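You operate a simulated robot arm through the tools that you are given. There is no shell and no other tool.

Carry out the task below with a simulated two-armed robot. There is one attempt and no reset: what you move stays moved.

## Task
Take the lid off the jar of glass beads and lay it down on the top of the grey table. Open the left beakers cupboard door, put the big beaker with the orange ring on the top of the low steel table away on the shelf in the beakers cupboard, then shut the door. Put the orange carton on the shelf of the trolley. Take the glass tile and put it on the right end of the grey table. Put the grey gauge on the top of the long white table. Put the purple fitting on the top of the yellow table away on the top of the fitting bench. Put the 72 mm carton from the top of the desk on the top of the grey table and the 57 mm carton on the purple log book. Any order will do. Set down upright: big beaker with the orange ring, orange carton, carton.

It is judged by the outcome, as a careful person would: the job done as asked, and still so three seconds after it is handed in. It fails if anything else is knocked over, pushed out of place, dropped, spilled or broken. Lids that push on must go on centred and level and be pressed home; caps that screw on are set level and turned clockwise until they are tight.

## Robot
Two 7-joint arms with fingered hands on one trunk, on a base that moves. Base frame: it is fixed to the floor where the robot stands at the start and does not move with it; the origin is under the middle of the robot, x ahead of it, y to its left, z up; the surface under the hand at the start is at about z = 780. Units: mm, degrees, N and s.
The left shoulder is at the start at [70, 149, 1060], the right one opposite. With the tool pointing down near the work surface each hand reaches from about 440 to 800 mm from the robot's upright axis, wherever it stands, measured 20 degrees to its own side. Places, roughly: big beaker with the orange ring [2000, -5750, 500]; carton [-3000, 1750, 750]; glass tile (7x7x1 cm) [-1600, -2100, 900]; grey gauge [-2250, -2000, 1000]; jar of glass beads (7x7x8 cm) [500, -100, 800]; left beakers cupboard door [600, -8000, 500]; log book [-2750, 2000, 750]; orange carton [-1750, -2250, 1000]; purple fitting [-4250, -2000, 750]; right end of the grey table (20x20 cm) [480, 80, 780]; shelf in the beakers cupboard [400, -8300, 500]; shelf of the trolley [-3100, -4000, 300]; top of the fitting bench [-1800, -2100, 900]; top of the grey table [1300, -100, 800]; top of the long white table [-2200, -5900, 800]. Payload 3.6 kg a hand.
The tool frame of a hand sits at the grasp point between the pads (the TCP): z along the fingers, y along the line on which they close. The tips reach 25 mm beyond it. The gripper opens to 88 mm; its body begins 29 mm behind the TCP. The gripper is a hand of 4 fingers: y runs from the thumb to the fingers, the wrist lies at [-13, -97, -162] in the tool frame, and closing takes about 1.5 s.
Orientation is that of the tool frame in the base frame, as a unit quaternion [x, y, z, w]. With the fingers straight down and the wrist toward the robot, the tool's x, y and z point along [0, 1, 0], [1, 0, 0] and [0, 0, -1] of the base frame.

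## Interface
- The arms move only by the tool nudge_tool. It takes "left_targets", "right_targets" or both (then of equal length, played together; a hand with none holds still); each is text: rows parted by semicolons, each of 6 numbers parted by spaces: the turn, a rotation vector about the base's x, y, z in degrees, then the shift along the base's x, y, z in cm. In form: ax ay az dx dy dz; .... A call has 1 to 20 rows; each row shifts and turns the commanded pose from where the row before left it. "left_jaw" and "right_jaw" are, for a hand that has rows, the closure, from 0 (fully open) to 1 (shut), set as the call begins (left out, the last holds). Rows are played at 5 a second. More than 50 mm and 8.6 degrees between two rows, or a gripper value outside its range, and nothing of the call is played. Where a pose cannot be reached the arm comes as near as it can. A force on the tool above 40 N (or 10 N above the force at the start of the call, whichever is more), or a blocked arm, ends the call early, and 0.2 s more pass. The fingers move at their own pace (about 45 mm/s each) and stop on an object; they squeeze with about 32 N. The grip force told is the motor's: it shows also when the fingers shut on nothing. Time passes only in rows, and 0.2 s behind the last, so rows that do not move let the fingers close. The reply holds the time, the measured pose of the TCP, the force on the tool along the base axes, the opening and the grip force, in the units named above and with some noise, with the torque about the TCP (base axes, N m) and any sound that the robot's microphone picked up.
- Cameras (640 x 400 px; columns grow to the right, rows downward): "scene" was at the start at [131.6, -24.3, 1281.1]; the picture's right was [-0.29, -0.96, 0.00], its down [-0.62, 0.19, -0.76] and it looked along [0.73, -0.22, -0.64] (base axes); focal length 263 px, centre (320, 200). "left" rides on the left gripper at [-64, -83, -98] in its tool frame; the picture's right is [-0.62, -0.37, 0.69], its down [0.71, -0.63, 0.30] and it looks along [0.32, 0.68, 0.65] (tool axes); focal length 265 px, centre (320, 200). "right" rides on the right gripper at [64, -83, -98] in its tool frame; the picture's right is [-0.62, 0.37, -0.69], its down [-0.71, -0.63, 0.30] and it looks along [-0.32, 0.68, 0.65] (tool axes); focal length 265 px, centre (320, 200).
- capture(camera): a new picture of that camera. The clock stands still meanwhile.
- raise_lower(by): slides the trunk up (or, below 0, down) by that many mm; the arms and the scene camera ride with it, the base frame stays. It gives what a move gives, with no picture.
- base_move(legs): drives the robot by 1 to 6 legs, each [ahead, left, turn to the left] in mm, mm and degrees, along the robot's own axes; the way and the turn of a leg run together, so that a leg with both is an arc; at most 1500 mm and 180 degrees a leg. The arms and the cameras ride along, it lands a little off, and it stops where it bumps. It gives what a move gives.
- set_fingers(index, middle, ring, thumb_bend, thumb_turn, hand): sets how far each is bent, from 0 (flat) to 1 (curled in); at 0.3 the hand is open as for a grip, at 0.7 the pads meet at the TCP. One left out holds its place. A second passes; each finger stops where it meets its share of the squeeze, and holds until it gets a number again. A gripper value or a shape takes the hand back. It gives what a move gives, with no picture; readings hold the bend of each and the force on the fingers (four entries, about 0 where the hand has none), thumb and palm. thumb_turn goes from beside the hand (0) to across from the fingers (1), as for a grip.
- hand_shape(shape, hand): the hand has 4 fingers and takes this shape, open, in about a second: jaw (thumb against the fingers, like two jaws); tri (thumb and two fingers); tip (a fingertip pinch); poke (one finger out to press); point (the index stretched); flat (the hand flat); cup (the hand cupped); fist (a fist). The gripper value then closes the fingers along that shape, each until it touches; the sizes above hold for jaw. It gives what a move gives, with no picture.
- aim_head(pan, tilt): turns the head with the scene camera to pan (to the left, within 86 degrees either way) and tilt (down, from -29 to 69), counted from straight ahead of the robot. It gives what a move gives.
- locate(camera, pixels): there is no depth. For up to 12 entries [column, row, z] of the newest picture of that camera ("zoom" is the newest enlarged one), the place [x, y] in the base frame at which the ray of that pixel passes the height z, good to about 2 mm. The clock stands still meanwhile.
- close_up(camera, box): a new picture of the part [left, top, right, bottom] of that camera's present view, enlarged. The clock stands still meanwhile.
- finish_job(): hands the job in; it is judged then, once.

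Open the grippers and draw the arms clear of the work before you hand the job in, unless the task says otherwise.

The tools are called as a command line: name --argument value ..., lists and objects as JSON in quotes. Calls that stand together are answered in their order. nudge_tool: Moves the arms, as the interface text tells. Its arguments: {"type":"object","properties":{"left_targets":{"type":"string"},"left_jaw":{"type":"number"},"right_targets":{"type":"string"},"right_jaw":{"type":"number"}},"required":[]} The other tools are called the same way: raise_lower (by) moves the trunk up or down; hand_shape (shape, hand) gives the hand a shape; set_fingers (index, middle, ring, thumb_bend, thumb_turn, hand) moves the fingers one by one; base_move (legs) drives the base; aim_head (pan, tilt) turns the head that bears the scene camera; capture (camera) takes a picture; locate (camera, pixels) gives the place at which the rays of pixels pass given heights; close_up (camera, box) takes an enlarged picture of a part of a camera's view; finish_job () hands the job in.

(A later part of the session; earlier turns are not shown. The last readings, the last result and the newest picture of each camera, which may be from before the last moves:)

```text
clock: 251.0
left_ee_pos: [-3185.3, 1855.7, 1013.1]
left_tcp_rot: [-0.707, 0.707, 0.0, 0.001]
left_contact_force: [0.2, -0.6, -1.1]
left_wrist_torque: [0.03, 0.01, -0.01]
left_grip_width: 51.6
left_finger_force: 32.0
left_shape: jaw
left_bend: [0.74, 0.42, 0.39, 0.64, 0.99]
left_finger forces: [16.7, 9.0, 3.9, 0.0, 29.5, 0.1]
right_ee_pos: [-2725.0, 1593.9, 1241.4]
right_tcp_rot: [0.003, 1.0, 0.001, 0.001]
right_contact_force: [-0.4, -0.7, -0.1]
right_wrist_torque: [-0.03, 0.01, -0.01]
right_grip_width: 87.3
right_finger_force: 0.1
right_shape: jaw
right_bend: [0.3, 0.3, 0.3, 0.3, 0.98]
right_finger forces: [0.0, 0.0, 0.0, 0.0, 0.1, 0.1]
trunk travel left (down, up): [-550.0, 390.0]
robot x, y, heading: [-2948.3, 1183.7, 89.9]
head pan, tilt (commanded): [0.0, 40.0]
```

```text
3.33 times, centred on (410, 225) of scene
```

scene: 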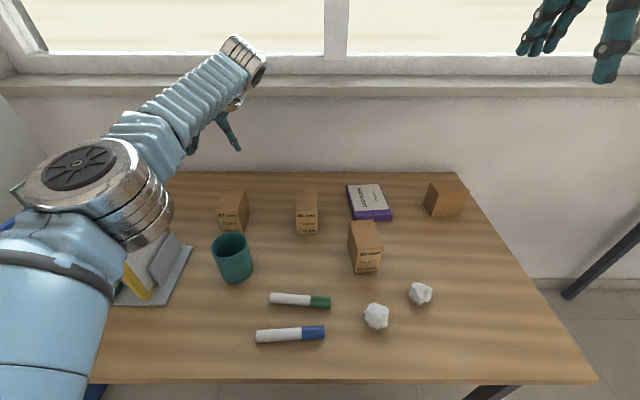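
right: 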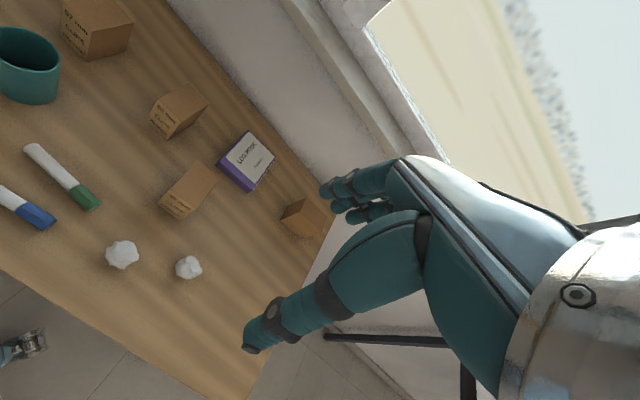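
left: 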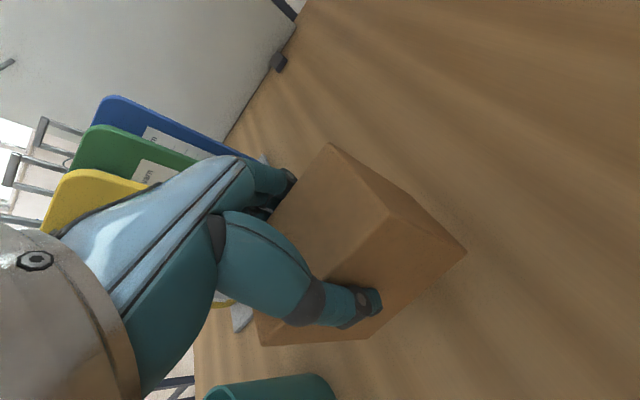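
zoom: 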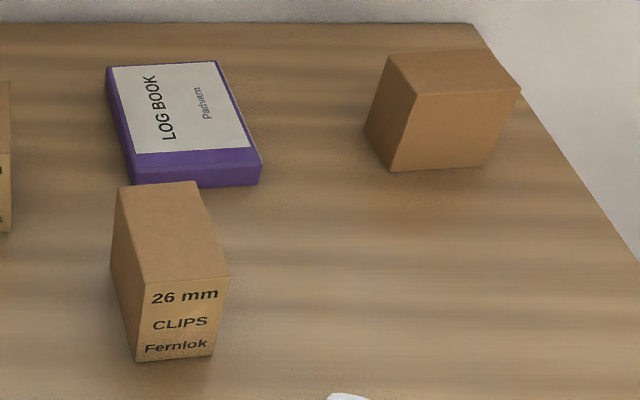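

I locate the log book's corners and the right (72 mm?) carton's corners.

locate --camera "zoom" --pixels '[[259, 185, 750], [262, 163, 770], [132, 167, 770], [217, 61, 770], [109, 67, 770], [262, 163, 780], [390, 171, 750], [487, 164, 750], [388, 56, 838], [477, 50, 838], [521, 88, 838], [415, 95, 838]]'

```text
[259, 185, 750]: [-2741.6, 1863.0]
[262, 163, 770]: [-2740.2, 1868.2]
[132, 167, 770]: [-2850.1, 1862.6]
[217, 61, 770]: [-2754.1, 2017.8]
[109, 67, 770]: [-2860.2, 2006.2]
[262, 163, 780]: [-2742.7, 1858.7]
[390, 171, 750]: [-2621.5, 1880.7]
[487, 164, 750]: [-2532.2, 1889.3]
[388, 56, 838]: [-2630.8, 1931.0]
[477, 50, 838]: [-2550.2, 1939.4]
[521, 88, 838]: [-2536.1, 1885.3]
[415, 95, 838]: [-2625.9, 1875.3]
```

Log book: x −2855…−2745, y 1862…2012, top z≈775; the unlabelled carton is centred near (−2583, 1908) with its narrow side in y. I sidestep 358 mm right with the 57 mm carton held high.

base_move --legs '[[0, -358, 0]]'

capture --camera "scene"

capture --camera "left"

```text
clock: 256.1
left_ee_pos: [-2821.4, 1854.4, 1012.5]
left_tcp_rot: [-0.704, 0.71, -0.001, 0.0]
left_contact_force: [-0.1, 0.9, -1.6]
left_wrist_torque: [0.0, 0.02, 0.01]
left_grip_width: 51.8
left_finger_force: 32.1
left_shape: jaw
left_bend: [0.74, 0.42, 0.39, 0.64, 0.99]
left_finger forces: [16.8, 8.9, 4.0, 0.0, 29.8, 0.1]
right_ee_pos: [-2363.8, 1586.8, 1241.5]
right_tcp_rot: [0.009, 1.0, 0.001, 0.0]
right_contact_force: [1.1, -0.5, -0.8]
right_wrist_torque: [-0.01, -0.02, -0.07]
right_grip_width: 87.4
right_finger_force: 0.0
right_shape: jaw
right_bend: [0.3, 0.3, 0.3, 0.3, 0.98]
right_finger forces: [0.0, 0.0, 0.0, 0.1, 0.0, 0.0]
trunk travel left (down, up): [-550.0, 390.0]
robot x, y, heading: [-2590.7, 1186.8, 89.1]
head pan, tilt (commanded): [0.0, 40.0]
```

```text
taken
```

scene: 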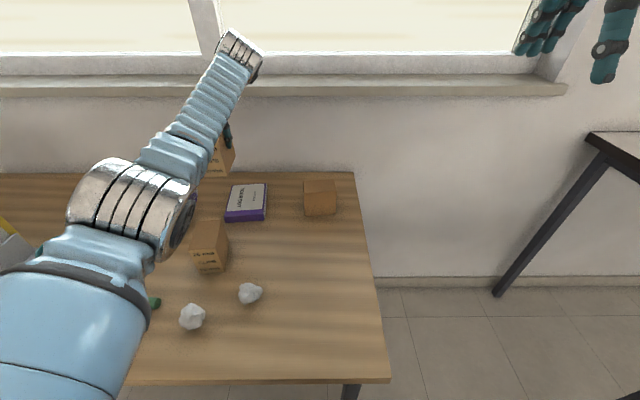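

```text
taken
```

left: 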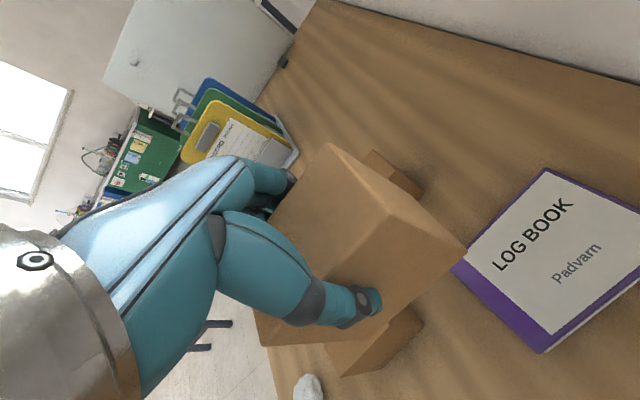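

I turn the left hand back by 90° while moving the carton over the log book's middle (−2800, 1930).

nudge_tool --left_targets "0 0 -8.2 0.2 0.7 0; 0 0 -8.2 0.2 0.7 0; 0 0 -8.2 0.2 0.7 0; 0 0 -8.2 0.2 0.7 0; 0 0 -8.2 0.2 0.7 0; 0 0 -8.2 0.2 0.7 0; 0 0 -8.2 0.2 0.7 0; 0 0 -8.2 0.2 0.7 0; 0 0 -8.2 0.2 0.7 0; 0 0 -8.2 0.2 0.7 0; 0 0 -8.2 0.14 0.56 0; 0 0 0 0 0 0" --left_jaw 1

capture --camera "scene"

capture --camera "left"

```text
clock: 258.7
left_ee_pos: [-2802.6, 1930.0, 1014.1]
left_tcp_rot: [0.008, 1.0, 0.0, 0.0]
left_contact_force: [-0.2, -0.2, -1.7]
left_wrist_torque: [0.02, -0.04, -0.02]
left_grip_width: 51.3
left_finger_force: 31.9
left_shape: jaw
left_bend: [0.74, 0.42, 0.39, 0.64, 0.99]
left_finger forces: [16.7, 8.9, 3.9, 0.1, 29.6, 0.1]
right_ee_pos: [-2364.5, 1586.9, 1240.4]
right_tcp_rot: [0.008, 1.0, 0.001, 0.001]
right_contact_force: [-0.3, -0.4, 0.1]
right_wrist_torque: [-0.03, -0.01, -0.01]
right_grip_width: 87.5
right_finger_force: 0.1
right_shape: jaw
right_bend: [0.3, 0.3, 0.3, 0.3, 0.98]
right_finger forces: [0.0, 0.1, 0.1, 0.0, 0.0, 0.0]
trunk travel left (down, up): [-550.0, 390.0]
robot x, y, heading: [-2591.3, 1184.1, 89.3]
head pan, tilt (commanded): [0.0, 40.0]
```

```text
taken
```

scene: 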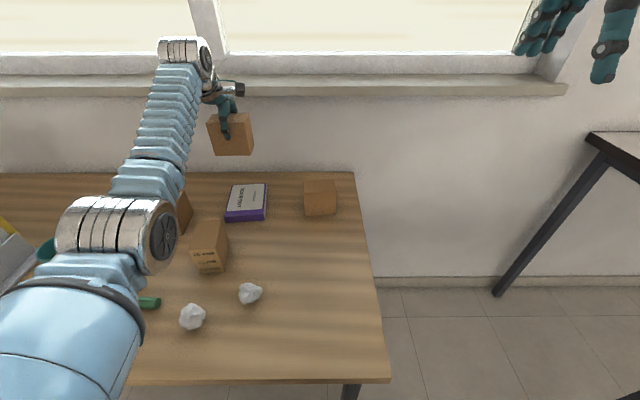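

```text
taken
```

left: 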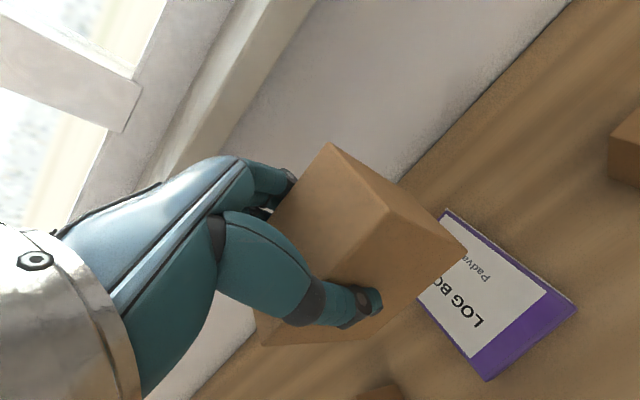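

I re-check the log book's corners from this pose before lowering.

close_up --camera "scene" --box '[180, 150, 340, 270]'

locate --camera "scene" --pixels '[[232, 185, 775], [267, 183, 775], [265, 214, 775], [226, 215, 775], [207, 150, 930], [253, 152, 930]]'

```text
3.33 times, centred on (260, 210) of scene
```

zoom: 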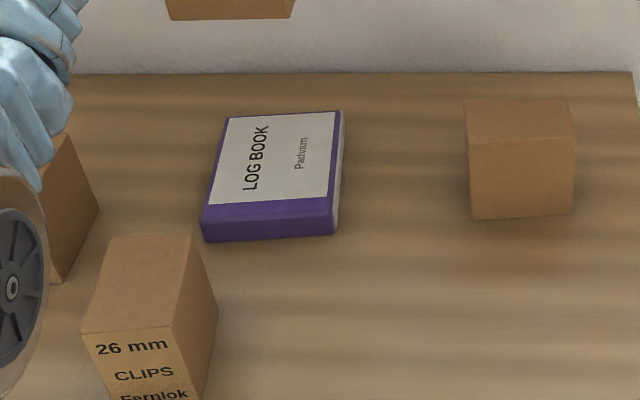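

```text
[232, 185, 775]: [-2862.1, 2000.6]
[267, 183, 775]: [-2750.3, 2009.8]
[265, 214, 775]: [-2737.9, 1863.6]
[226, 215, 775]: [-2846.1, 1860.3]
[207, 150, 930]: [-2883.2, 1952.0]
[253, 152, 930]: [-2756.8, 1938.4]
```

Book centre is (−2799, 1933), under the carton. I lower to ~20 mm above, then creep.

nudge_tool --left_targets "0 0 0 0.2 0.2 -4; 0 0 0 0 0 -4; 0 0 0 0 0 -3; 0 0 0 0 0 -2; 0 0 0 0 0 -1; 0 0 0 0 0 0" --left_jaw 1

capture --camera "left"

close_up --camera "scene" --box '[180, 110, 340, 230]'

```text
clock: 260.1
left_ee_pos: [-2799.2, 1933.7, 870.9]
left_tcp_rot: [0.006, 1.0, -0.001, 0.0]
left_contact_force: [-0.8, -0.6, -2.4]
left_wrist_torque: [-0.02, -0.02, 0.0]
left_grip_width: 51.3
left_finger_force: 32.0
left_shape: jaw
left_bend: [0.74, 0.42, 0.39, 0.64, 0.99]
left_finger forces: [16.8, 8.9, 3.9, 0.0, 29.6, 0.1]
right_ee_pos: [-2364.6, 1586.7, 1240.7]
right_tcp_rot: [0.008, 1.0, 0.001, 0.001]
right_contact_force: [-0.4, -1.4, -0.1]
right_wrist_torque: [0.0, -0.04, -0.01]
right_grip_width: 87.8
right_finger_force: 0.0
right_shape: jaw
right_bend: [0.3, 0.3, 0.3, 0.3, 0.98]
right_finger forces: [0.0, 0.1, 0.1, 0.0, 0.0, 0.0]
trunk travel left (down, up): [-550.0, 390.0]
robot x, y, heading: [-2590.8, 1184.4, 88.8]
head pan, tilt (commanded): [0.0, 40.0]
```

```text
taken
```

left: 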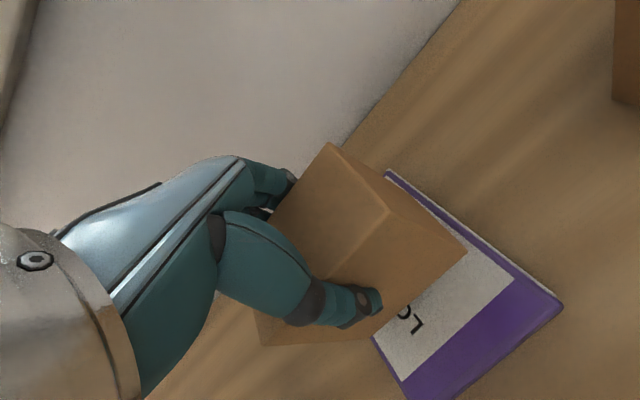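

```text
3.33 times, centred on (260, 170) of scene
```

zoom: 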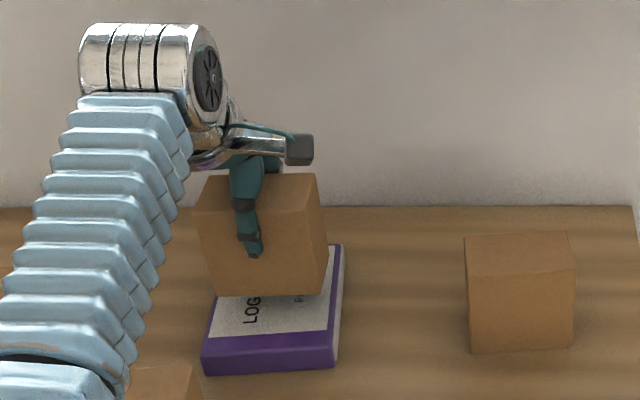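

The carton hovers over the book's middle. I creep down until contact.

nudge_tool --left_targets "0 0 0 0 0 -0.6; 0 0 0 0 0 -0.5; 0 0 0 0 0 -0.3; 0 0 0 0 0 -0.2; 0 0 0 0 0 -0.2; 0 0 0 0 0 -0.2; 0 0 0 0 0 -0.15" --left_jaw 1

close_up --camera "scene" --box '[180, 110, 340, 230]'

```text
clock: 261.7
left_ee_pos: [-2798.9, 1931.4, 851.1]
left_tcp_rot: [0.007, 1.0, -0.001, 0.0]
left_contact_force: [0.2, -0.6, -2.5]
left_wrist_torque: [0.02, -0.03, 0.01]
left_grip_width: 51.8
left_finger_force: 32.2
left_shape: jaw
left_bend: [0.74, 0.42, 0.39, 0.64, 0.99]
left_finger forces: [16.8, 8.8, 3.8, 0.0, 29.6, 0.0]
right_ee_pos: [-2364.7, 1587.3, 1241.3]
right_tcp_rot: [0.008, 1.0, 0.001, 0.001]
right_contact_force: [0.4, -0.5, -1.3]
right_wrist_torque: [0.0, 0.02, -0.02]
right_grip_width: 87.7
right_finger_force: 0.1
right_shape: jaw
right_bend: [0.3, 0.3, 0.3, 0.3, 0.98]
right_finger forces: [0.0, 0.1, 0.0, 0.0, 0.0, 0.1]
trunk travel left (down, up): [-550.0, 390.0]
robot x, y, heading: [-2592.1, 1185.9, 89.3]
head pan, tilt (commanded): [0.0, 40.0]
```

```text
3.33 times, centred on (260, 170) of scene
```

zoom: 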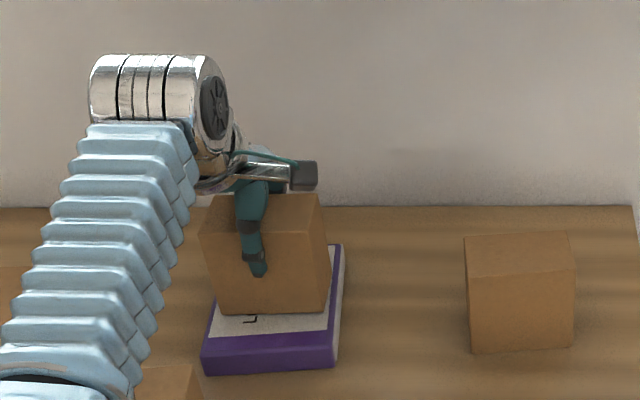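

No contact yet at 851. I go on in 1.5 mm steps.

nudge_tool --left_targets "0 0 0 0 0 -0.15; 0 0 0 0 0 -0.15; 0 0 0 0 0 -0.15; 0 0 0 0 0 -0.15; 0 0 0 0 0 0" --left_jaw 1

close_up --camera "scene" --box '[180, 110, 340, 230]'

```text
clock: 262.9
left_ee_pos: [-2799.4, 1931.8, 848.3]
left_tcp_rot: [0.007, 1.0, 0.002, 0.0]
left_contact_force: [-1.8, 1.7, 8.1]
left_wrist_torque: [0.03, 0.03, 0.0]
left_grip_width: 51.3
left_finger_force: 32.3
left_shape: jaw
left_bend: [0.74, 0.42, 0.39, 0.64, 0.99]
left_finger forces: [17.5, 9.8, 4.6, 0.1, 29.8, 0.1]
right_ee_pos: [-2364.9, 1585.7, 1240.6]
right_tcp_rot: [0.008, 1.0, 0.001, 0.001]
right_contact_force: [0.8, -0.8, 0.2]
right_wrist_torque: [0.0, -0.03, 0.02]
right_grip_width: 87.5
right_finger_force: 0.0
right_shape: jaw
right_bend: [0.3, 0.3, 0.3, 0.3, 0.98]
right_finger forces: [0.0, 0.0, 0.0, 0.0, 0.0, 0.1]
trunk travel left (down, up): [-550.0, 390.0]
robot x, y, heading: [-2590.4, 1183.8, 89.4]
head pan, tilt (commanded): [0.0, 40.0]
```

```text
3.33 times, centred on (260, 170) of scene
```

zoom: 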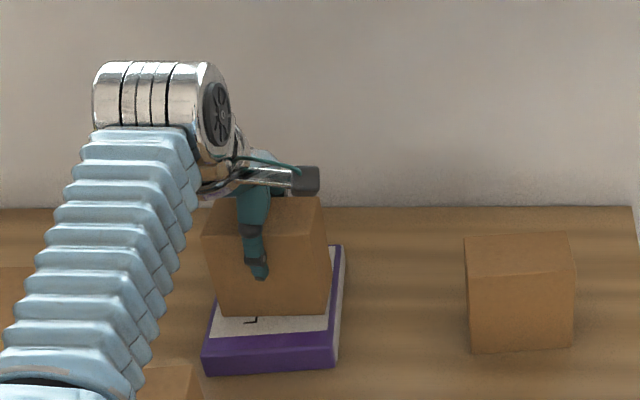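

The carton rests on the book (8 N). I ease up 2 mm, open the hand, and rise straight up.

nudge_tool --left_targets "0 0 0 0 0 0.2; 0 0 0 0 0 0" --left_jaw 1

nudge_tool --left_targets "0 0 0 0 0 0; 0 0 0 0 0 0; 0 0 0 0 0 0; 0 0 0 0 0 0; 0 0 0 0 0 0; 0 0 0 0 0 0; 0 0 0 0 0 0; 0 0 0 0 0 0" --left_jaw 0

capture --camera "left"

close_up --camera "scene" --box '[180, 110, 340, 230]'

```text
clock: 263.5
left_ee_pos: [-2799.6, 1931.2, 847.0]
left_tcp_rot: [0.007, 1.0, 0.0, 0.0]
left_contact_force: [-2.1, 2.7, 7.1]
left_wrist_torque: [0.08, 0.1, -0.02]
left_grip_width: 51.7
left_finger_force: 31.4
left_shape: jaw
left_bend: [0.74, 0.42, 0.39, 0.64, 0.99]
left_finger forces: [17.5, 9.7, 4.5, 0.0, 29.9, 0.0]
right_ee_pos: [-2364.6, 1585.9, 1241.2]
right_tcp_rot: [0.008, 1.0, 0.002, 0.001]
right_contact_force: [0.8, -0.5, 0.1]
right_wrist_torque: [0.0, 0.0, 0.0]
right_grip_width: 87.5
right_finger_force: 0.0
right_shape: jaw
right_bend: [0.3, 0.3, 0.3, 0.3, 0.98]
right_finger forces: [0.0, 0.0, 0.0, 0.0, 0.0, 0.1]
trunk travel left (down, up): [-550.0, 390.0]
robot x, y, heading: [-2589.3, 1186.4, 89.5]
head pan, tilt (commanded): [0.0, 40.0]
```

```text
clock: 265.3
left_ee_pos: [-2799.3, 1931.6, 846.9]
left_tcp_rot: [0.006, 1.0, 0.0, 0.0]
left_contact_force: [-0.8, -0.4, 0.1]
left_wrist_torque: [0.03, 0.0, 0.0]
left_grip_width: 87.8
left_finger_force: 0.0
left_shape: jaw
left_bend: [0.3, 0.3, 0.3, 0.3, 0.98]
left_finger forces: [0.1, 0.0, 0.2, 0.0, 0.1, 0.0]
right_ee_pos: [-2363.6, 1586.2, 1240.7]
right_tcp_rot: [0.007, 1.0, 0.001, 0.001]
right_contact_force: [0.0, -0.3, -0.4]
right_wrist_torque: [0.0, 0.04, 0.01]
right_grip_width: 87.6
right_finger_force: 0.2
right_shape: jaw
right_bend: [0.3, 0.3, 0.3, 0.3, 0.98]
right_finger forces: [0.1, 0.0, 0.0, 0.0, 0.1, 0.0]
trunk travel left (down, up): [-550.0, 390.0]
robot x, y, heading: [-2593.1, 1185.4, 89.2]
head pan, tilt (commanded): [0.0, 40.0]
```

```text
taken
```

left: 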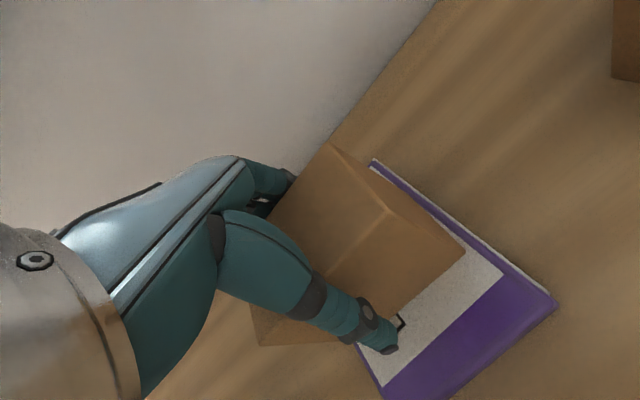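

```text
3.33 times, centred on (260, 170) of scene
```

zoom: 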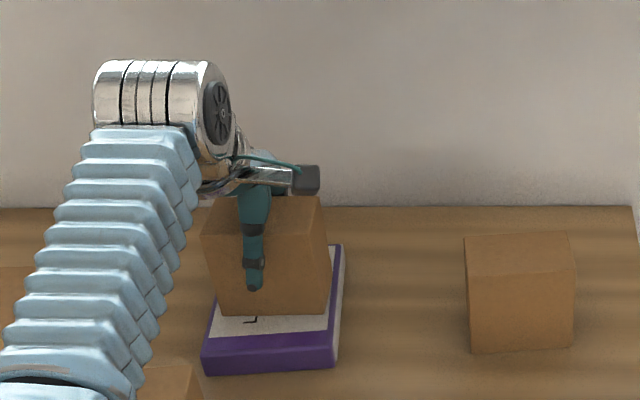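

The hand is open and force-free. I rise straight up and draw the left hand back.

nudge_tool --left_targets "0 0 0 0 0 1; 0 0 0 0 0 2; 0 0 0 0 0 3; 0 0 0 0 0 4; 0 0 0 0 0 4; 0 0 0 0 -2 4; 0 0 0 0 -4 3; 0 0 0 0 -4 3; 0 0 0 0 -4 3; 0 0 0 0 -4 3; 0 0 0 0 -4 3; 0 0 0 0 -4 3" --left_jaw 0

capture --camera "scene"

capture --camera "right"

```text
clock: 267.9
left_ee_pos: [-2800.5, 1667.7, 1207.6]
left_tcp_rot: [0.006, 1.0, 0.0, 0.0]
left_contact_force: [0.0, 0.2, 0.7]
left_wrist_torque: [-0.01, 0.0, 0.01]
left_grip_width: 87.8
left_finger_force: 0.1
left_shape: jaw
left_bend: [0.3, 0.3, 0.3, 0.3, 0.98]
left_finger forces: [0.0, 0.0, 0.1, 0.0, 0.1, 0.0]
right_ee_pos: [-2365.0, 1584.1, 1242.9]
right_tcp_rot: [0.008, 1.0, 0.003, 0.002]
right_contact_force: [0.1, -0.4, 1.0]
right_wrist_torque: [-0.01, -0.04, -0.01]
right_grip_width: 87.5
right_finger_force: 0.1
right_shape: jaw
right_bend: [0.3, 0.3, 0.3, 0.3, 0.98]
right_finger forces: [0.0, 0.0, 0.0, 0.0, 0.0, 0.0]
trunk travel left (down, up): [-550.0, 390.0]
robot x, y, heading: [-2591.3, 1182.8, 89.1]
head pan, tilt (commanded): [0.0, 40.0]
```

```text
taken
```

scene: 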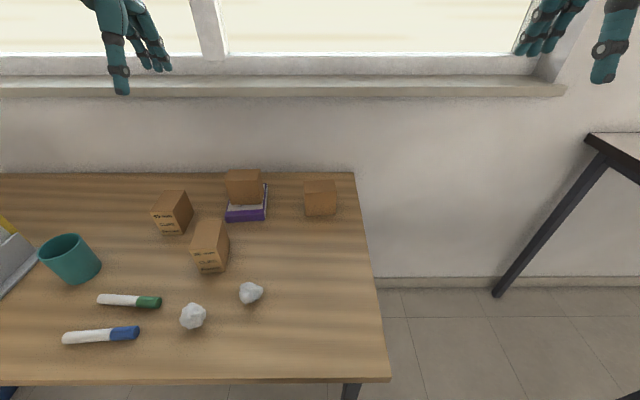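

```text
taken
```

right: 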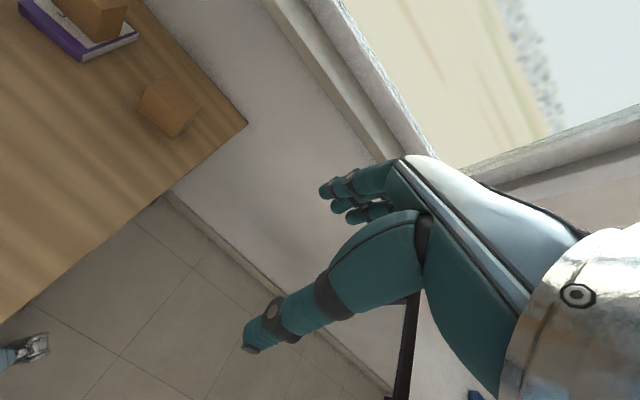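

The 57 mm carton stands on the log book. Now I zoom in on the right carton.

close_up --camera "scene" --box '[270, 150, 390, 240]'

close_up --camera "right" --box '[90, 40, 270, 175]'

```text
4.44 times, centred on (330, 195) of scene
```

zoom: 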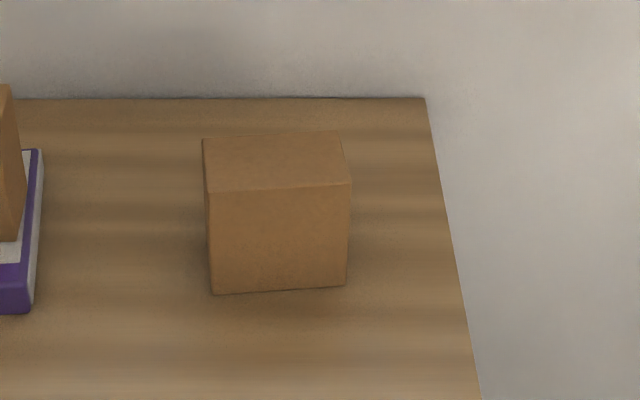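

```text
2.96 times, centred on (180, 108) of right
```

zoom: 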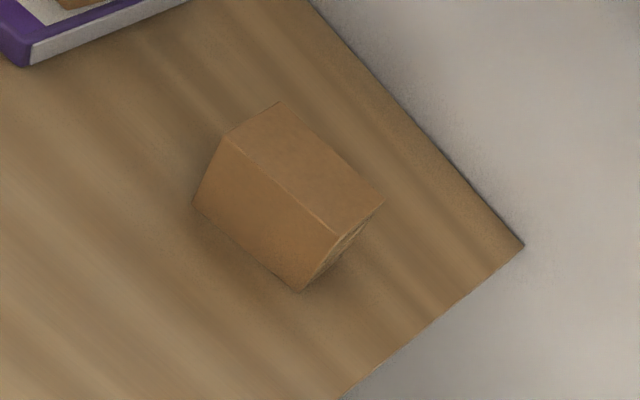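

Its +x face bears print. I locate this carton's corners in the scene view.

locate --camera "scene" --pixels '[[303.7, 181.5, 838], [334.7, 179.5, 838], [337, 191.2, 838], [304.8, 193.4, 838], [305.9, 216.2, 750], [336.1, 213.9, 750], [304.8, 193.4, 830]]'

```text
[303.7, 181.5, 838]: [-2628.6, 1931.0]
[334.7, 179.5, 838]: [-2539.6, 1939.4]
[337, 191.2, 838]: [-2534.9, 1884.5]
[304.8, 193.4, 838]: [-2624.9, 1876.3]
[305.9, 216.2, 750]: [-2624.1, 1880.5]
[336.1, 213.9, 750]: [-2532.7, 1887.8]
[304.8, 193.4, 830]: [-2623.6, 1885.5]
```

Carton: 91×56 mm, centre (−2581, 1911), turned 4.5° CCW, top z≈836. I lower the right hand beside the desk to z≈1000 and bring it over the carton.

nudge_tool --right_targets "0 0 0 0 0 -4; 0 0 0 0 0 -4; 0 0 0 0 0 -4; 0 0 0 0 0 -4; 0 0 0 0 0 -4; 0 0 0 0 0 -4; 0 0 0.6 -2.4 3.63 0; 0 0 0.6 -2.4 3.63 0; 0 0 0.6 -2.4 3.63 0; 0 0 0.6 -2.4 3.63 0; 0 0 0.6 -2.4 3.63 0; 0 0 0.6 -2.4 3.63 0; 0 0 0.6 -2.4 3.63 0; 0 0 0.6 -2.4 3.63 0; 0 0 0.6 -2.4 3.63 0; 0 0 0 0 0 0" --right_jaw 0

capture --camera "right"

capture --camera "scene"

```text
clock: 271.3
left_ee_pos: [-2795.9, 1671.5, 1207.2]
left_tcp_rot: [0.007, 1.0, 0.0, -0.002]
left_contact_force: [0.9, -0.3, -0.5]
left_wrist_torque: [-0.01, 0.01, -0.02]
left_grip_width: 88.1
left_finger_force: 0.2
left_shape: jaw
left_bend: [0.3, 0.3, 0.3, 0.3, 0.98]
left_finger forces: [0.0, 0.0, 0.1, 0.0, 0.0, 0.0]
right_ee_pos: [-2572.9, 1912.3, 999.3]
right_tcp_rot: [-0.04, 0.999, 0.001, 0.0]
right_contact_force: [0.6, 0.2, -0.2]
right_wrist_torque: [-0.02, 0.03, 0.01]
right_grip_width: 87.8
right_finger_force: 0.0
right_shape: jaw
right_bend: [0.3, 0.3, 0.3, 0.3, 0.98]
right_finger forces: [0.0, 0.1, 0.0, 0.0, 0.0, 0.0]
trunk travel left (down, up): [-550.0, 390.0]
robot x, y, heading: [-2589.6, 1184.7, 89.4]
head pan, tilt (commanded): [0.0, 40.0]
```

```text
taken
```

right: 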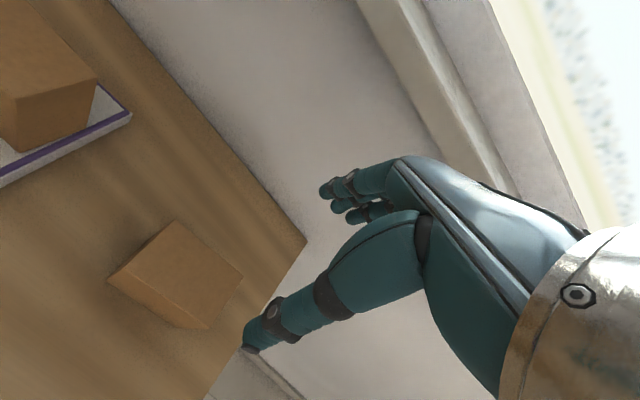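

```text
taken
```

scene: 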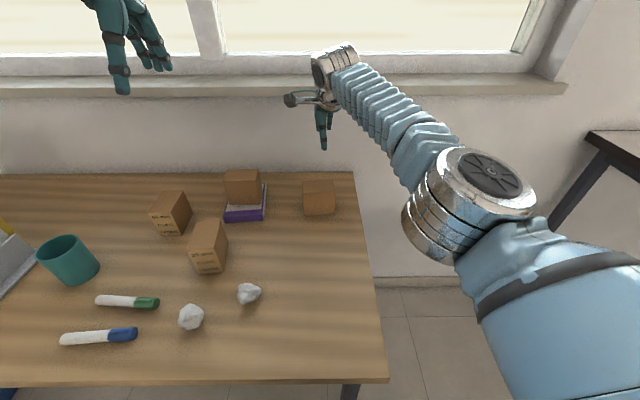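

I check the carton's corners in the right view.

close_up --camera "right" --box '[90, 200, 260, 340]'

```text
2.86 times, centred on (175, 270) of right
```

zoom: 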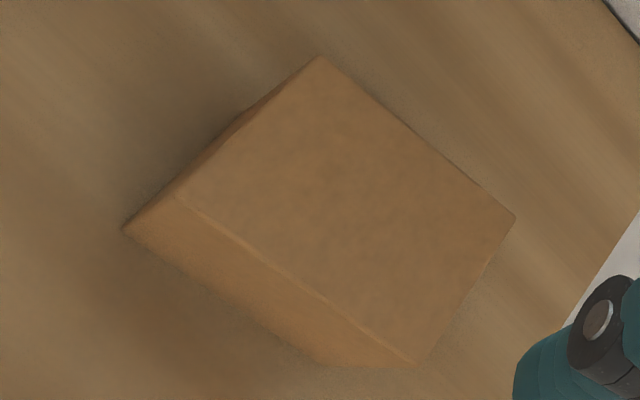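

Top-face corners in the zoom: (178,197), (321,56), (515,219), (415,364); I locate them.

locate --camera "zoom" --pixels '[[178, 197, 836], [321, 56, 836], [515, 219, 836], [415, 364, 836], [123, 229, 750], [325, 366, 750]]'

```text
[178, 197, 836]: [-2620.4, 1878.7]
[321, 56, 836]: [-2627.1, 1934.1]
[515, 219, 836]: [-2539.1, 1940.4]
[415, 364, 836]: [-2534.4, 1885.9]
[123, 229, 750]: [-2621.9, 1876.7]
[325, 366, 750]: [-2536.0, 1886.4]
```

Carton centre (−2580, 1910). I correct by (−7.5, −2.5) mm and lower to TCP z≈820.

nudge_tool --right_targets "0 0 0 -0.75 -0.25 -3; 0 0 0 0 0 -4; 0 0 0 0 0 -4; 0 0 0 0 0 -3; 0 0 0 0 0 -2; 0 0 0 0 0 -1; 0 0 0 0 0 -0.8; 0 0 0 0 0 0" --right_jaw 0

capture --camera "right"

close_up --camera "scene" --box '[250, 110, 410, 230]'

```text
clock: 273.1
left_ee_pos: [-2801.6, 1669.4, 1205.5]
left_tcp_rot: [0.007, 1.0, 0.001, -0.001]
left_contact_force: [0.2, -0.4, -0.6]
left_wrist_torque: [0.02, 0.03, 0.01]
left_grip_width: 87.8
left_finger_force: 0.0
left_shape: jaw
left_bend: [0.3, 0.3, 0.3, 0.3, 0.98]
left_finger forces: [0.1, 0.0, 0.1, 0.0, 0.1, 0.0]
right_ee_pos: [-2588.4, 1911.0, 824.1]
right_tcp_rot: [-0.038, 0.999, 0.001, 0.0]
right_contact_force: [-0.1, 0.0, 0.6]
right_wrist_torque: [0.01, 0.01, 0.0]
right_grip_width: 87.7
right_finger_force: 0.2
right_shape: jaw
right_bend: [0.3, 0.3, 0.3, 0.3, 0.98]
right_finger forces: [0.0, 0.0, 0.0, 0.1, 0.1, 0.1]
trunk travel left (down, up): [-550.0, 390.0]
robot x, y, heading: [-2588.0, 1185.7, 89.2]
head pan, tilt (commanded): [0.0, 40.0]
```

```text
taken
```

right: 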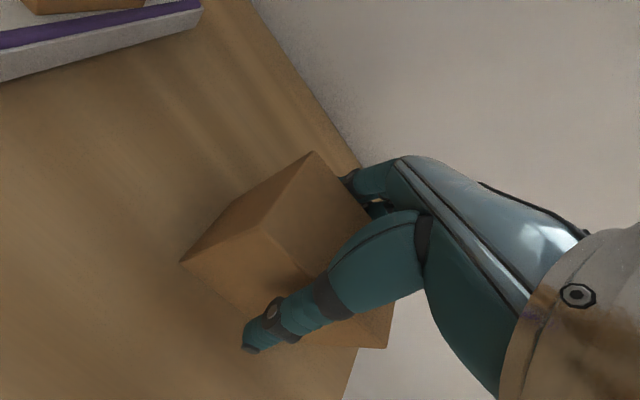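

```text
3.33 times, centred on (330, 170) of scene
```

zoom: 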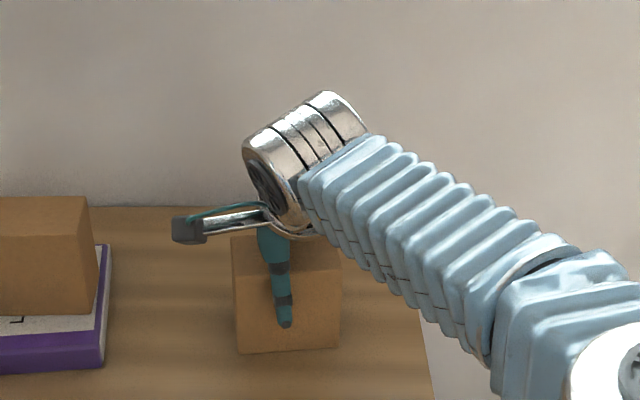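

The thumb and fingers straddle the carton without contact. I close the right hand.

nudge_tool --right_targets "0 0 0 0 0 0; 0 0 0 0 0 0; 0 0 0 0 0 0; 0 0 0 0 0 0; 0 0 0 0 0 0; 0 0 0 0 0 0; 0 0 0 0 0 0; 0 0 0 0 0 0" --right_jaw 1

nudge_tool --right_targets "0 0 0 0 0 0.5; 0 0 0 0 0 1; 0 0 0 0 0 1.5; 0 0 0 0 0 2; 0 0 0 0 0 0" --right_jaw 1

capture --camera "right"

close_up --camera "scene" --box '[250, 110, 410, 230]'

```text
clock: 274.9
left_ee_pos: [-2801.7, 1670.9, 1206.8]
left_tcp_rot: [0.007, 1.0, -0.001, 0.001]
left_contact_force: [-0.1, -0.1, -0.6]
left_wrist_torque: [-0.02, 0.02, 0.03]
left_grip_width: 87.8
left_finger_force: 0.0
left_shape: jaw
left_bend: [0.3, 0.3, 0.3, 0.3, 0.98]
left_finger forces: [0.0, 0.0, 0.1, 0.0, 0.0, 0.1]
right_ee_pos: [-2587.6, 1910.4, 822.1]
right_tcp_rot: [-0.038, 0.999, 0.001, 0.001]
right_contact_force: [-0.9, 0.3, 0.6]
right_wrist_torque: [0.01, -0.04, 0.03]
right_grip_width: 51.5
right_finger_force: 32.2
right_shape: jaw
right_bend: [0.74, 0.42, 0.39, 0.63, 0.99]
right_finger forces: [16.6, 9.0, 3.8, 0.1, 29.4, 0.0]
trunk travel left (down, up): [-550.0, 390.0]
robot x, y, heading: [-2592.4, 1183.9, 89.3]
head pan, tilt (commanded): [0.0, 40.0]
```

```text
clock: 276.1
left_ee_pos: [-2800.9, 1671.3, 1206.3]
left_tcp_rot: [0.007, 1.0, 0.0, 0.0]
left_contact_force: [0.5, -0.3, -0.2]
left_wrist_torque: [0.01, 0.03, -0.02]
left_grip_width: 87.9
left_finger_force: 0.0
left_shape: jaw
left_bend: [0.3, 0.3, 0.3, 0.3, 0.98]
left_finger forces: [0.1, 0.0, 0.0, 0.0, 0.0, 0.0]
right_ee_pos: [-2587.4, 1913.1, 873.7]
right_tcp_rot: [-0.038, 0.999, 0.001, 0.0]
right_contact_force: [0.5, -0.1, -2.6]
right_wrist_torque: [0.0, 0.03, -0.02]
right_grip_width: 51.5
right_finger_force: 32.4
right_shape: jaw
right_bend: [0.74, 0.42, 0.39, 0.64, 0.99]
right_finger forces: [16.8, 9.0, 4.0, 0.0, 29.6, 0.1]
trunk travel left (down, up): [-550.0, 390.0]
robot x, y, heading: [-2591.5, 1185.6, 89.4]
head pan, tilt (commanded): [0.0, 40.0]
```

```text
taken
```

right: 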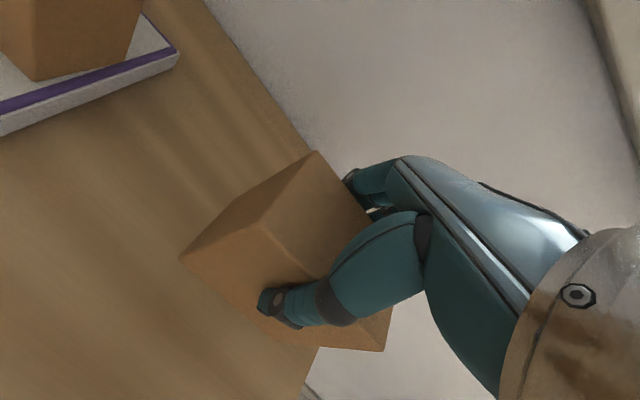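

```text
3.33 times, centred on (330, 170) of scene
```

zoom: 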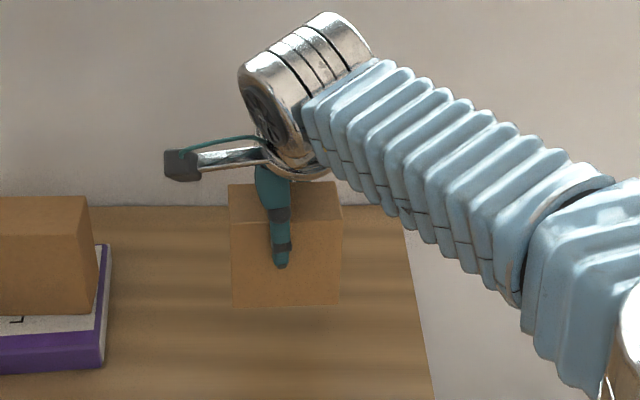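

The carton is lifted securely. I raise it, draw it back and turn it about 60° clockwise so its +x face shows its label to the head camera.

nudge_tool --right_targets "0 0 0 0 0 4; 0 0 0 0 -1 4; 0 0 0 1 -3 3; 0 0 0 2 -3.5 2; 0 0 0 2 -3.5 2; 0 0 -8 2 -3.5 2; 0 0 -8 2 -3.5 2; 0 0 -8 2 -3.5 2; 0 0 -8 2 -3.5 0; 0 0 -8 0 0 0; 0 0 -8 0 0 0; 0 0 -8 0 0 0; 0 0 -8 0 0 0; 0 0 0 0 0 0" --right_jaw 1

aim_head --pan -20 --tilt 30

capture --camera "scene"

```text
clock: 279.1
left_ee_pos: [-2800.5, 1670.9, 1206.8]
left_tcp_rot: [0.007, 1.0, 0.0, 0.0]
left_contact_force: [0.8, 0.8, 0.2]
left_wrist_torque: [-0.02, -0.02, -0.02]
left_grip_width: 88.3
left_finger_force: 0.0
left_shape: jaw
left_bend: [0.3, 0.3, 0.3, 0.3, 0.98]
left_finger forces: [0.1, 0.1, 0.1, 0.1, 0.0, 0.1]
right_ee_pos: [-2457.5, 1660.4, 1082.1]
right_tcp_rot: [0.498, 0.867, 0.001, 0.002]
right_contact_force: [0.6, 0.3, -1.5]
right_wrist_torque: [0.02, 0.01, 0.0]
right_grip_width: 51.6
right_finger_force: 32.3
right_shape: jaw
right_bend: [0.74, 0.42, 0.39, 0.64, 0.99]
right_finger forces: [16.6, 8.9, 4.0, 0.0, 29.7, 0.0]
trunk travel left (down, up): [-550.0, 390.0]
robot x, y, heading: [-2593.9, 1184.8, 89.2]
head pan, tilt (commanded): [0.0, 40.0]
```

```text
clock: 279.9
left_ee_pos: [-2800.6, 1671.2, 1206.4]
left_tcp_rot: [0.008, 1.0, -0.001, 0.0]
left_contact_force: [-1.0, 0.4, -0.2]
left_wrist_torque: [0.02, 0.0, 0.0]
left_grip_width: 87.9
left_finger_force: 0.0
left_shape: jaw
left_bend: [0.3, 0.3, 0.3, 0.3, 0.98]
left_finger forces: [0.0, 0.0, 0.1, 0.0, 0.1, 0.0]
right_ee_pos: [-2458.3, 1661.7, 1082.9]
right_tcp_rot: [0.496, 0.868, 0.0, 0.002]
right_contact_force: [-0.3, -0.9, -2.7]
right_wrist_torque: [-0.01, -0.02, -0.01]
right_grip_width: 51.6
right_finger_force: 32.0
right_shape: jaw
right_bend: [0.74, 0.42, 0.39, 0.64, 0.99]
right_finger forces: [16.8, 9.0, 4.0, 0.0, 29.6, 0.0]
trunk travel left (down, up): [-550.0, 390.0]
robot x, y, heading: [-2594.5, 1181.9, 89.4]
head pan, tilt (commanded): [-20.0, 30.0]
```

```text
taken
```

scene: 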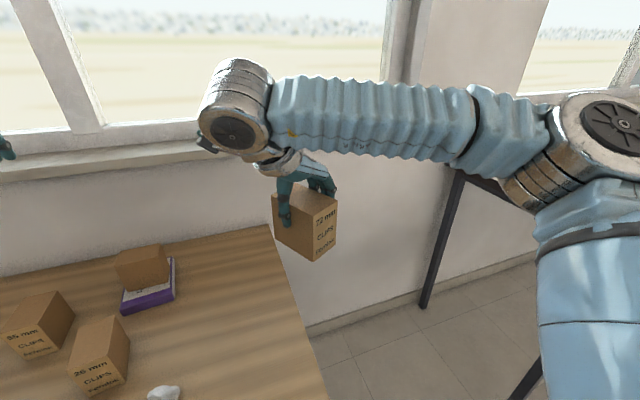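

The label reads "72 mm". I zoom to confirm, then drive back to the grey table with the carton.

close_up --camera "scene" --box '[250, 170, 370, 270]'

base_move --legs '[[-340, 0, 0], [0, -1000, 0], [0, -980, 0], [0, 0, -89.3], [0, -960, 0]]'

aim_head --pan 0 --tilt 40

capture --camera "scene"

```text
4.00 times, centred on (310, 220) of scene
```

zoom: 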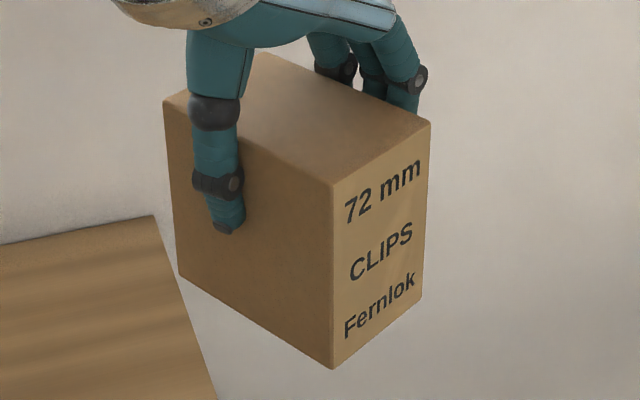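

```text
clock: 331.4
left_ee_pos: [-162.4, 54.8, 1206.7]
left_tcp_rot: [0.709, 0.705, 0.0, 0.0]
left_contact_force: [-0.3, -0.3, -0.4]
left_wrist_torque: [-0.03, 0.04, 0.0]
left_grip_width: 87.9
left_finger_force: 0.1
left_shape: jaw
left_bend: [0.3, 0.3, 0.3, 0.3, 0.98]
left_finger forces: [0.1, 0.0, 0.1, 0.1, 0.0, 0.1]
right_ee_pos: [-169.4, -285.7, 1083.5]
right_tcp_rot: [0.964, 0.266, -0.001, 0.001]
right_contact_force: [-0.8, -0.7, -3.4]
right_wrist_torque: [-0.01, 0.0, -0.01]
right_grip_width: 51.4
right_finger_force: 31.9
right_shape: jaw
right_bend: [0.74, 0.43, 0.4, 0.64, 0.98]
right_finger forces: [17.0, 8.7, 4.1, 0.0, 29.6, 0.0]
trunk travel left (down, up): [-550.0, 390.0]
robot x, y, heading: [-649.1, -156.1, -0.4]
head pan, tilt (commanded): [-20.0, 30.0]
```

```text
clock: 332.2
left_ee_pos: [-161.3, 54.4, 1206.1]
left_tcp_rot: [0.709, 0.705, 0.0, 0.0]
left_contact_force: [0.0, 0.0, 1.0]
left_wrist_torque: [0.0, 0.0, -0.01]
left_grip_width: 87.9
left_finger_force: 0.1
left_shape: jaw
left_bend: [0.3, 0.3, 0.3, 0.3, 0.98]
left_finger forces: [0.1, 0.0, 0.1, 0.0, 0.1, 0.1]
right_ee_pos: [-168.3, -287.2, 1084.3]
right_tcp_rot: [0.964, 0.267, 0.0, 0.001]
right_contact_force: [-0.8, 0.5, -2.0]
right_wrist_torque: [0.0, 0.01, -0.02]
right_grip_width: 51.4
right_finger_force: 32.3
right_shape: jaw
right_bend: [0.74, 0.43, 0.4, 0.64, 0.98]
right_finger forces: [17.0, 8.7, 3.9, 0.0, 29.6, 0.1]
trunk travel left (down, up): [-550.0, 390.0]
robot x, y, heading: [-649.1, -160.4, -0.8]
head pan, tilt (commanded): [0.0, 40.0]
```

```text
taken
```

scene: 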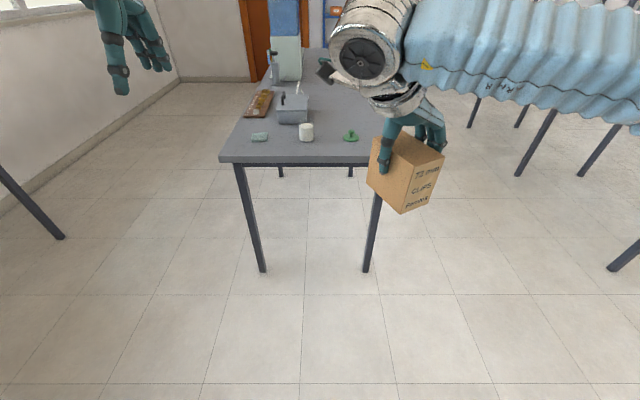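

All is well on the table; the carton reads 72 mm. I drive 630 mm ahead to the table.

base_move --legs '[[630, 0, 0.6]]'

capture --camera "scene"

```text
clock: 340.7
left_ee_pos: [465.3, 55.5, 1206.8]
left_tcp_rot: [0.706, 0.708, 0.0, 0.0]
left_contact_force: [0.6, 0.0, -0.9]
left_wrist_torque: [-0.02, 0.01, -0.01]
left_grip_width: 87.7
left_finger_force: 0.1
left_shape: jaw
left_bend: [0.3, 0.3, 0.3, 0.3, 0.98]
left_finger forces: [0.0, 0.0, 0.1, 0.0, 0.0, 0.0]
right_ee_pos: [461.3, -286.3, 1083.1]
right_tcp_rot: [0.963, 0.27, -0.001, 0.001]
right_contact_force: [0.3, 0.0, -2.4]
right_wrist_torque: [0.0, -0.03, -0.04]
right_grip_width: 51.4
right_finger_force: 31.5
right_shape: jaw
right_bend: [0.74, 0.43, 0.4, 0.64, 0.98]
right_finger forces: [17.1, 8.7, 3.9, 0.0, 29.6, 0.0]
trunk travel left (down, up): [-550.0, 390.0]
robot x, y, heading: [-20.1, -161.7, -0.1]
head pan, tilt (commanded): [0.0, 40.0]
```

```text
taken
```

scene: 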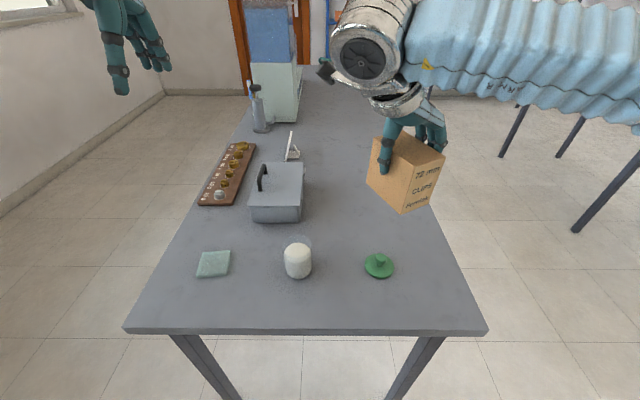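

I move the carton over (620, −330), turning it square, and lower to ~25 mm above the table.

nudge_tool --right_targets "0 0 7.3 2 -0.55 0; 0 0 7.3 2 -0.55 0; 0 0 7.3 2 -0.55 0; 0 0 7.3 2 -0.55 0; 0 0 7.3 2 -0.55 0; 0 0 7.3 2 -0.55 0; 0 0 7.3 2 -0.55 0; 0 0 7.3 2 -0.55 0; 0 0 0 0 0 -4; 0 0 0 0 0 -4; 0 0 0 0 0 -4; 0 0 0 0 0 -4; 0 0 0 0 0 -3; 0 0 0 0 0 -1.5; 0 0 0 0 0 0" --right_jaw 1

capture --camera "scene"

capture --camera "right"

```text
clock: 343.9
left_ee_pos: [466.3, 56.0, 1206.8]
left_tcp_rot: [0.707, 0.708, 0.0, -0.001]
left_contact_force: [-0.2, -1.1, -0.2]
left_wrist_torque: [0.02, 0.02, -0.01]
left_grip_width: 87.8
left_finger_force: 0.1
left_shape: jaw
left_bend: [0.3, 0.3, 0.3, 0.3, 0.98]
left_finger forces: [0.0, 0.0, 0.1, 0.0, 0.0, 0.0]
right_ee_pos: [621.6, -329.7, 877.2]
right_tcp_rot: [0.709, 0.706, 0.0, 0.001]
right_contact_force: [0.0, -0.6, -2.2]
right_wrist_torque: [0.01, -0.02, 0.01]
right_grip_width: 51.1
right_finger_force: 32.3
right_shape: jaw
right_bend: [0.74, 0.43, 0.4, 0.64, 0.98]
right_finger forces: [17.0, 8.7, 4.0, 0.0, 29.7, 0.0]
trunk travel left (down, up): [-550.0, 390.0]
robot x, y, heading: [-16.5, -157.9, -0.1]
head pan, tilt (commanded): [0.0, 40.0]
```

```text
taken
```

scene: 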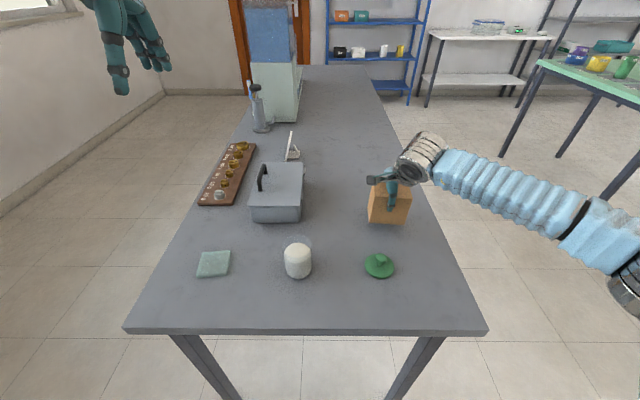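

```text
taken
```

right: 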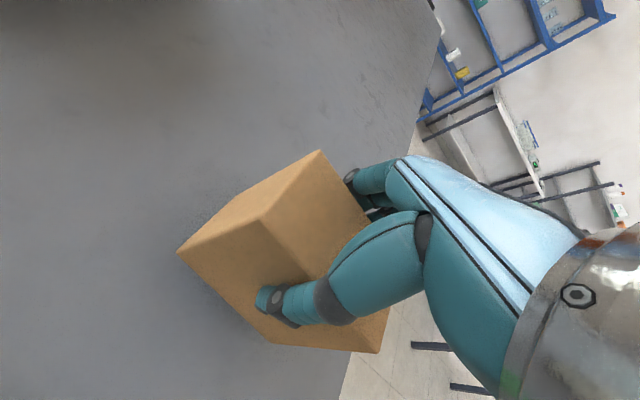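

The carton is over the table. I creep down until contact.

nudge_tool --right_targets "0 0 0 0 0 -0.8; 0 0 0 0 0 -0.6; 0 0 0 0 0 -0.4; 0 0 0 0 0 -0.2; 0 0 0 0 0 -0.2; 0 0 0 0 0 -0.15; 0 0 0 0 0 -0.15; 0 0 0 0 0 -0.1; 0 0 0 0 0 0" --right_jaw 1

```text
clock: 345.9
left_ee_pos: [465.1, 56.1, 1206.5]
left_tcp_rot: [0.707, 0.708, -0.001, 0.0]
left_contact_force: [0.3, -0.6, 0.4]
left_wrist_torque: [0.03, -0.01, 0.0]
left_grip_width: 87.9
left_finger_force: 0.1
left_shape: jaw
left_bend: [0.3, 0.3, 0.3, 0.3, 0.98]
left_finger forces: [0.1, 0.0, 0.0, 0.0, 0.0, 0.0]
right_ee_pos: [621.8, -329.3, 853.6]
right_tcp_rot: [0.709, 0.705, 0.0, 0.002]
right_contact_force: [0.2, 0.4, 2.0]
right_wrist_torque: [-0.12, -0.06, 0.01]
right_grip_width: 51.4
right_finger_force: 31.8
right_shape: jaw
right_bend: [0.74, 0.43, 0.4, 0.64, 0.98]
right_finger forces: [16.7, 9.2, 4.5, 0.0, 30.2, 0.1]
trunk travel left (down, up): [-550.0, 390.0]
robot x, y, heading: [-17.7, -163.0, -0.1]
head pan, tilt (commanded): [0.0, 40.0]
```

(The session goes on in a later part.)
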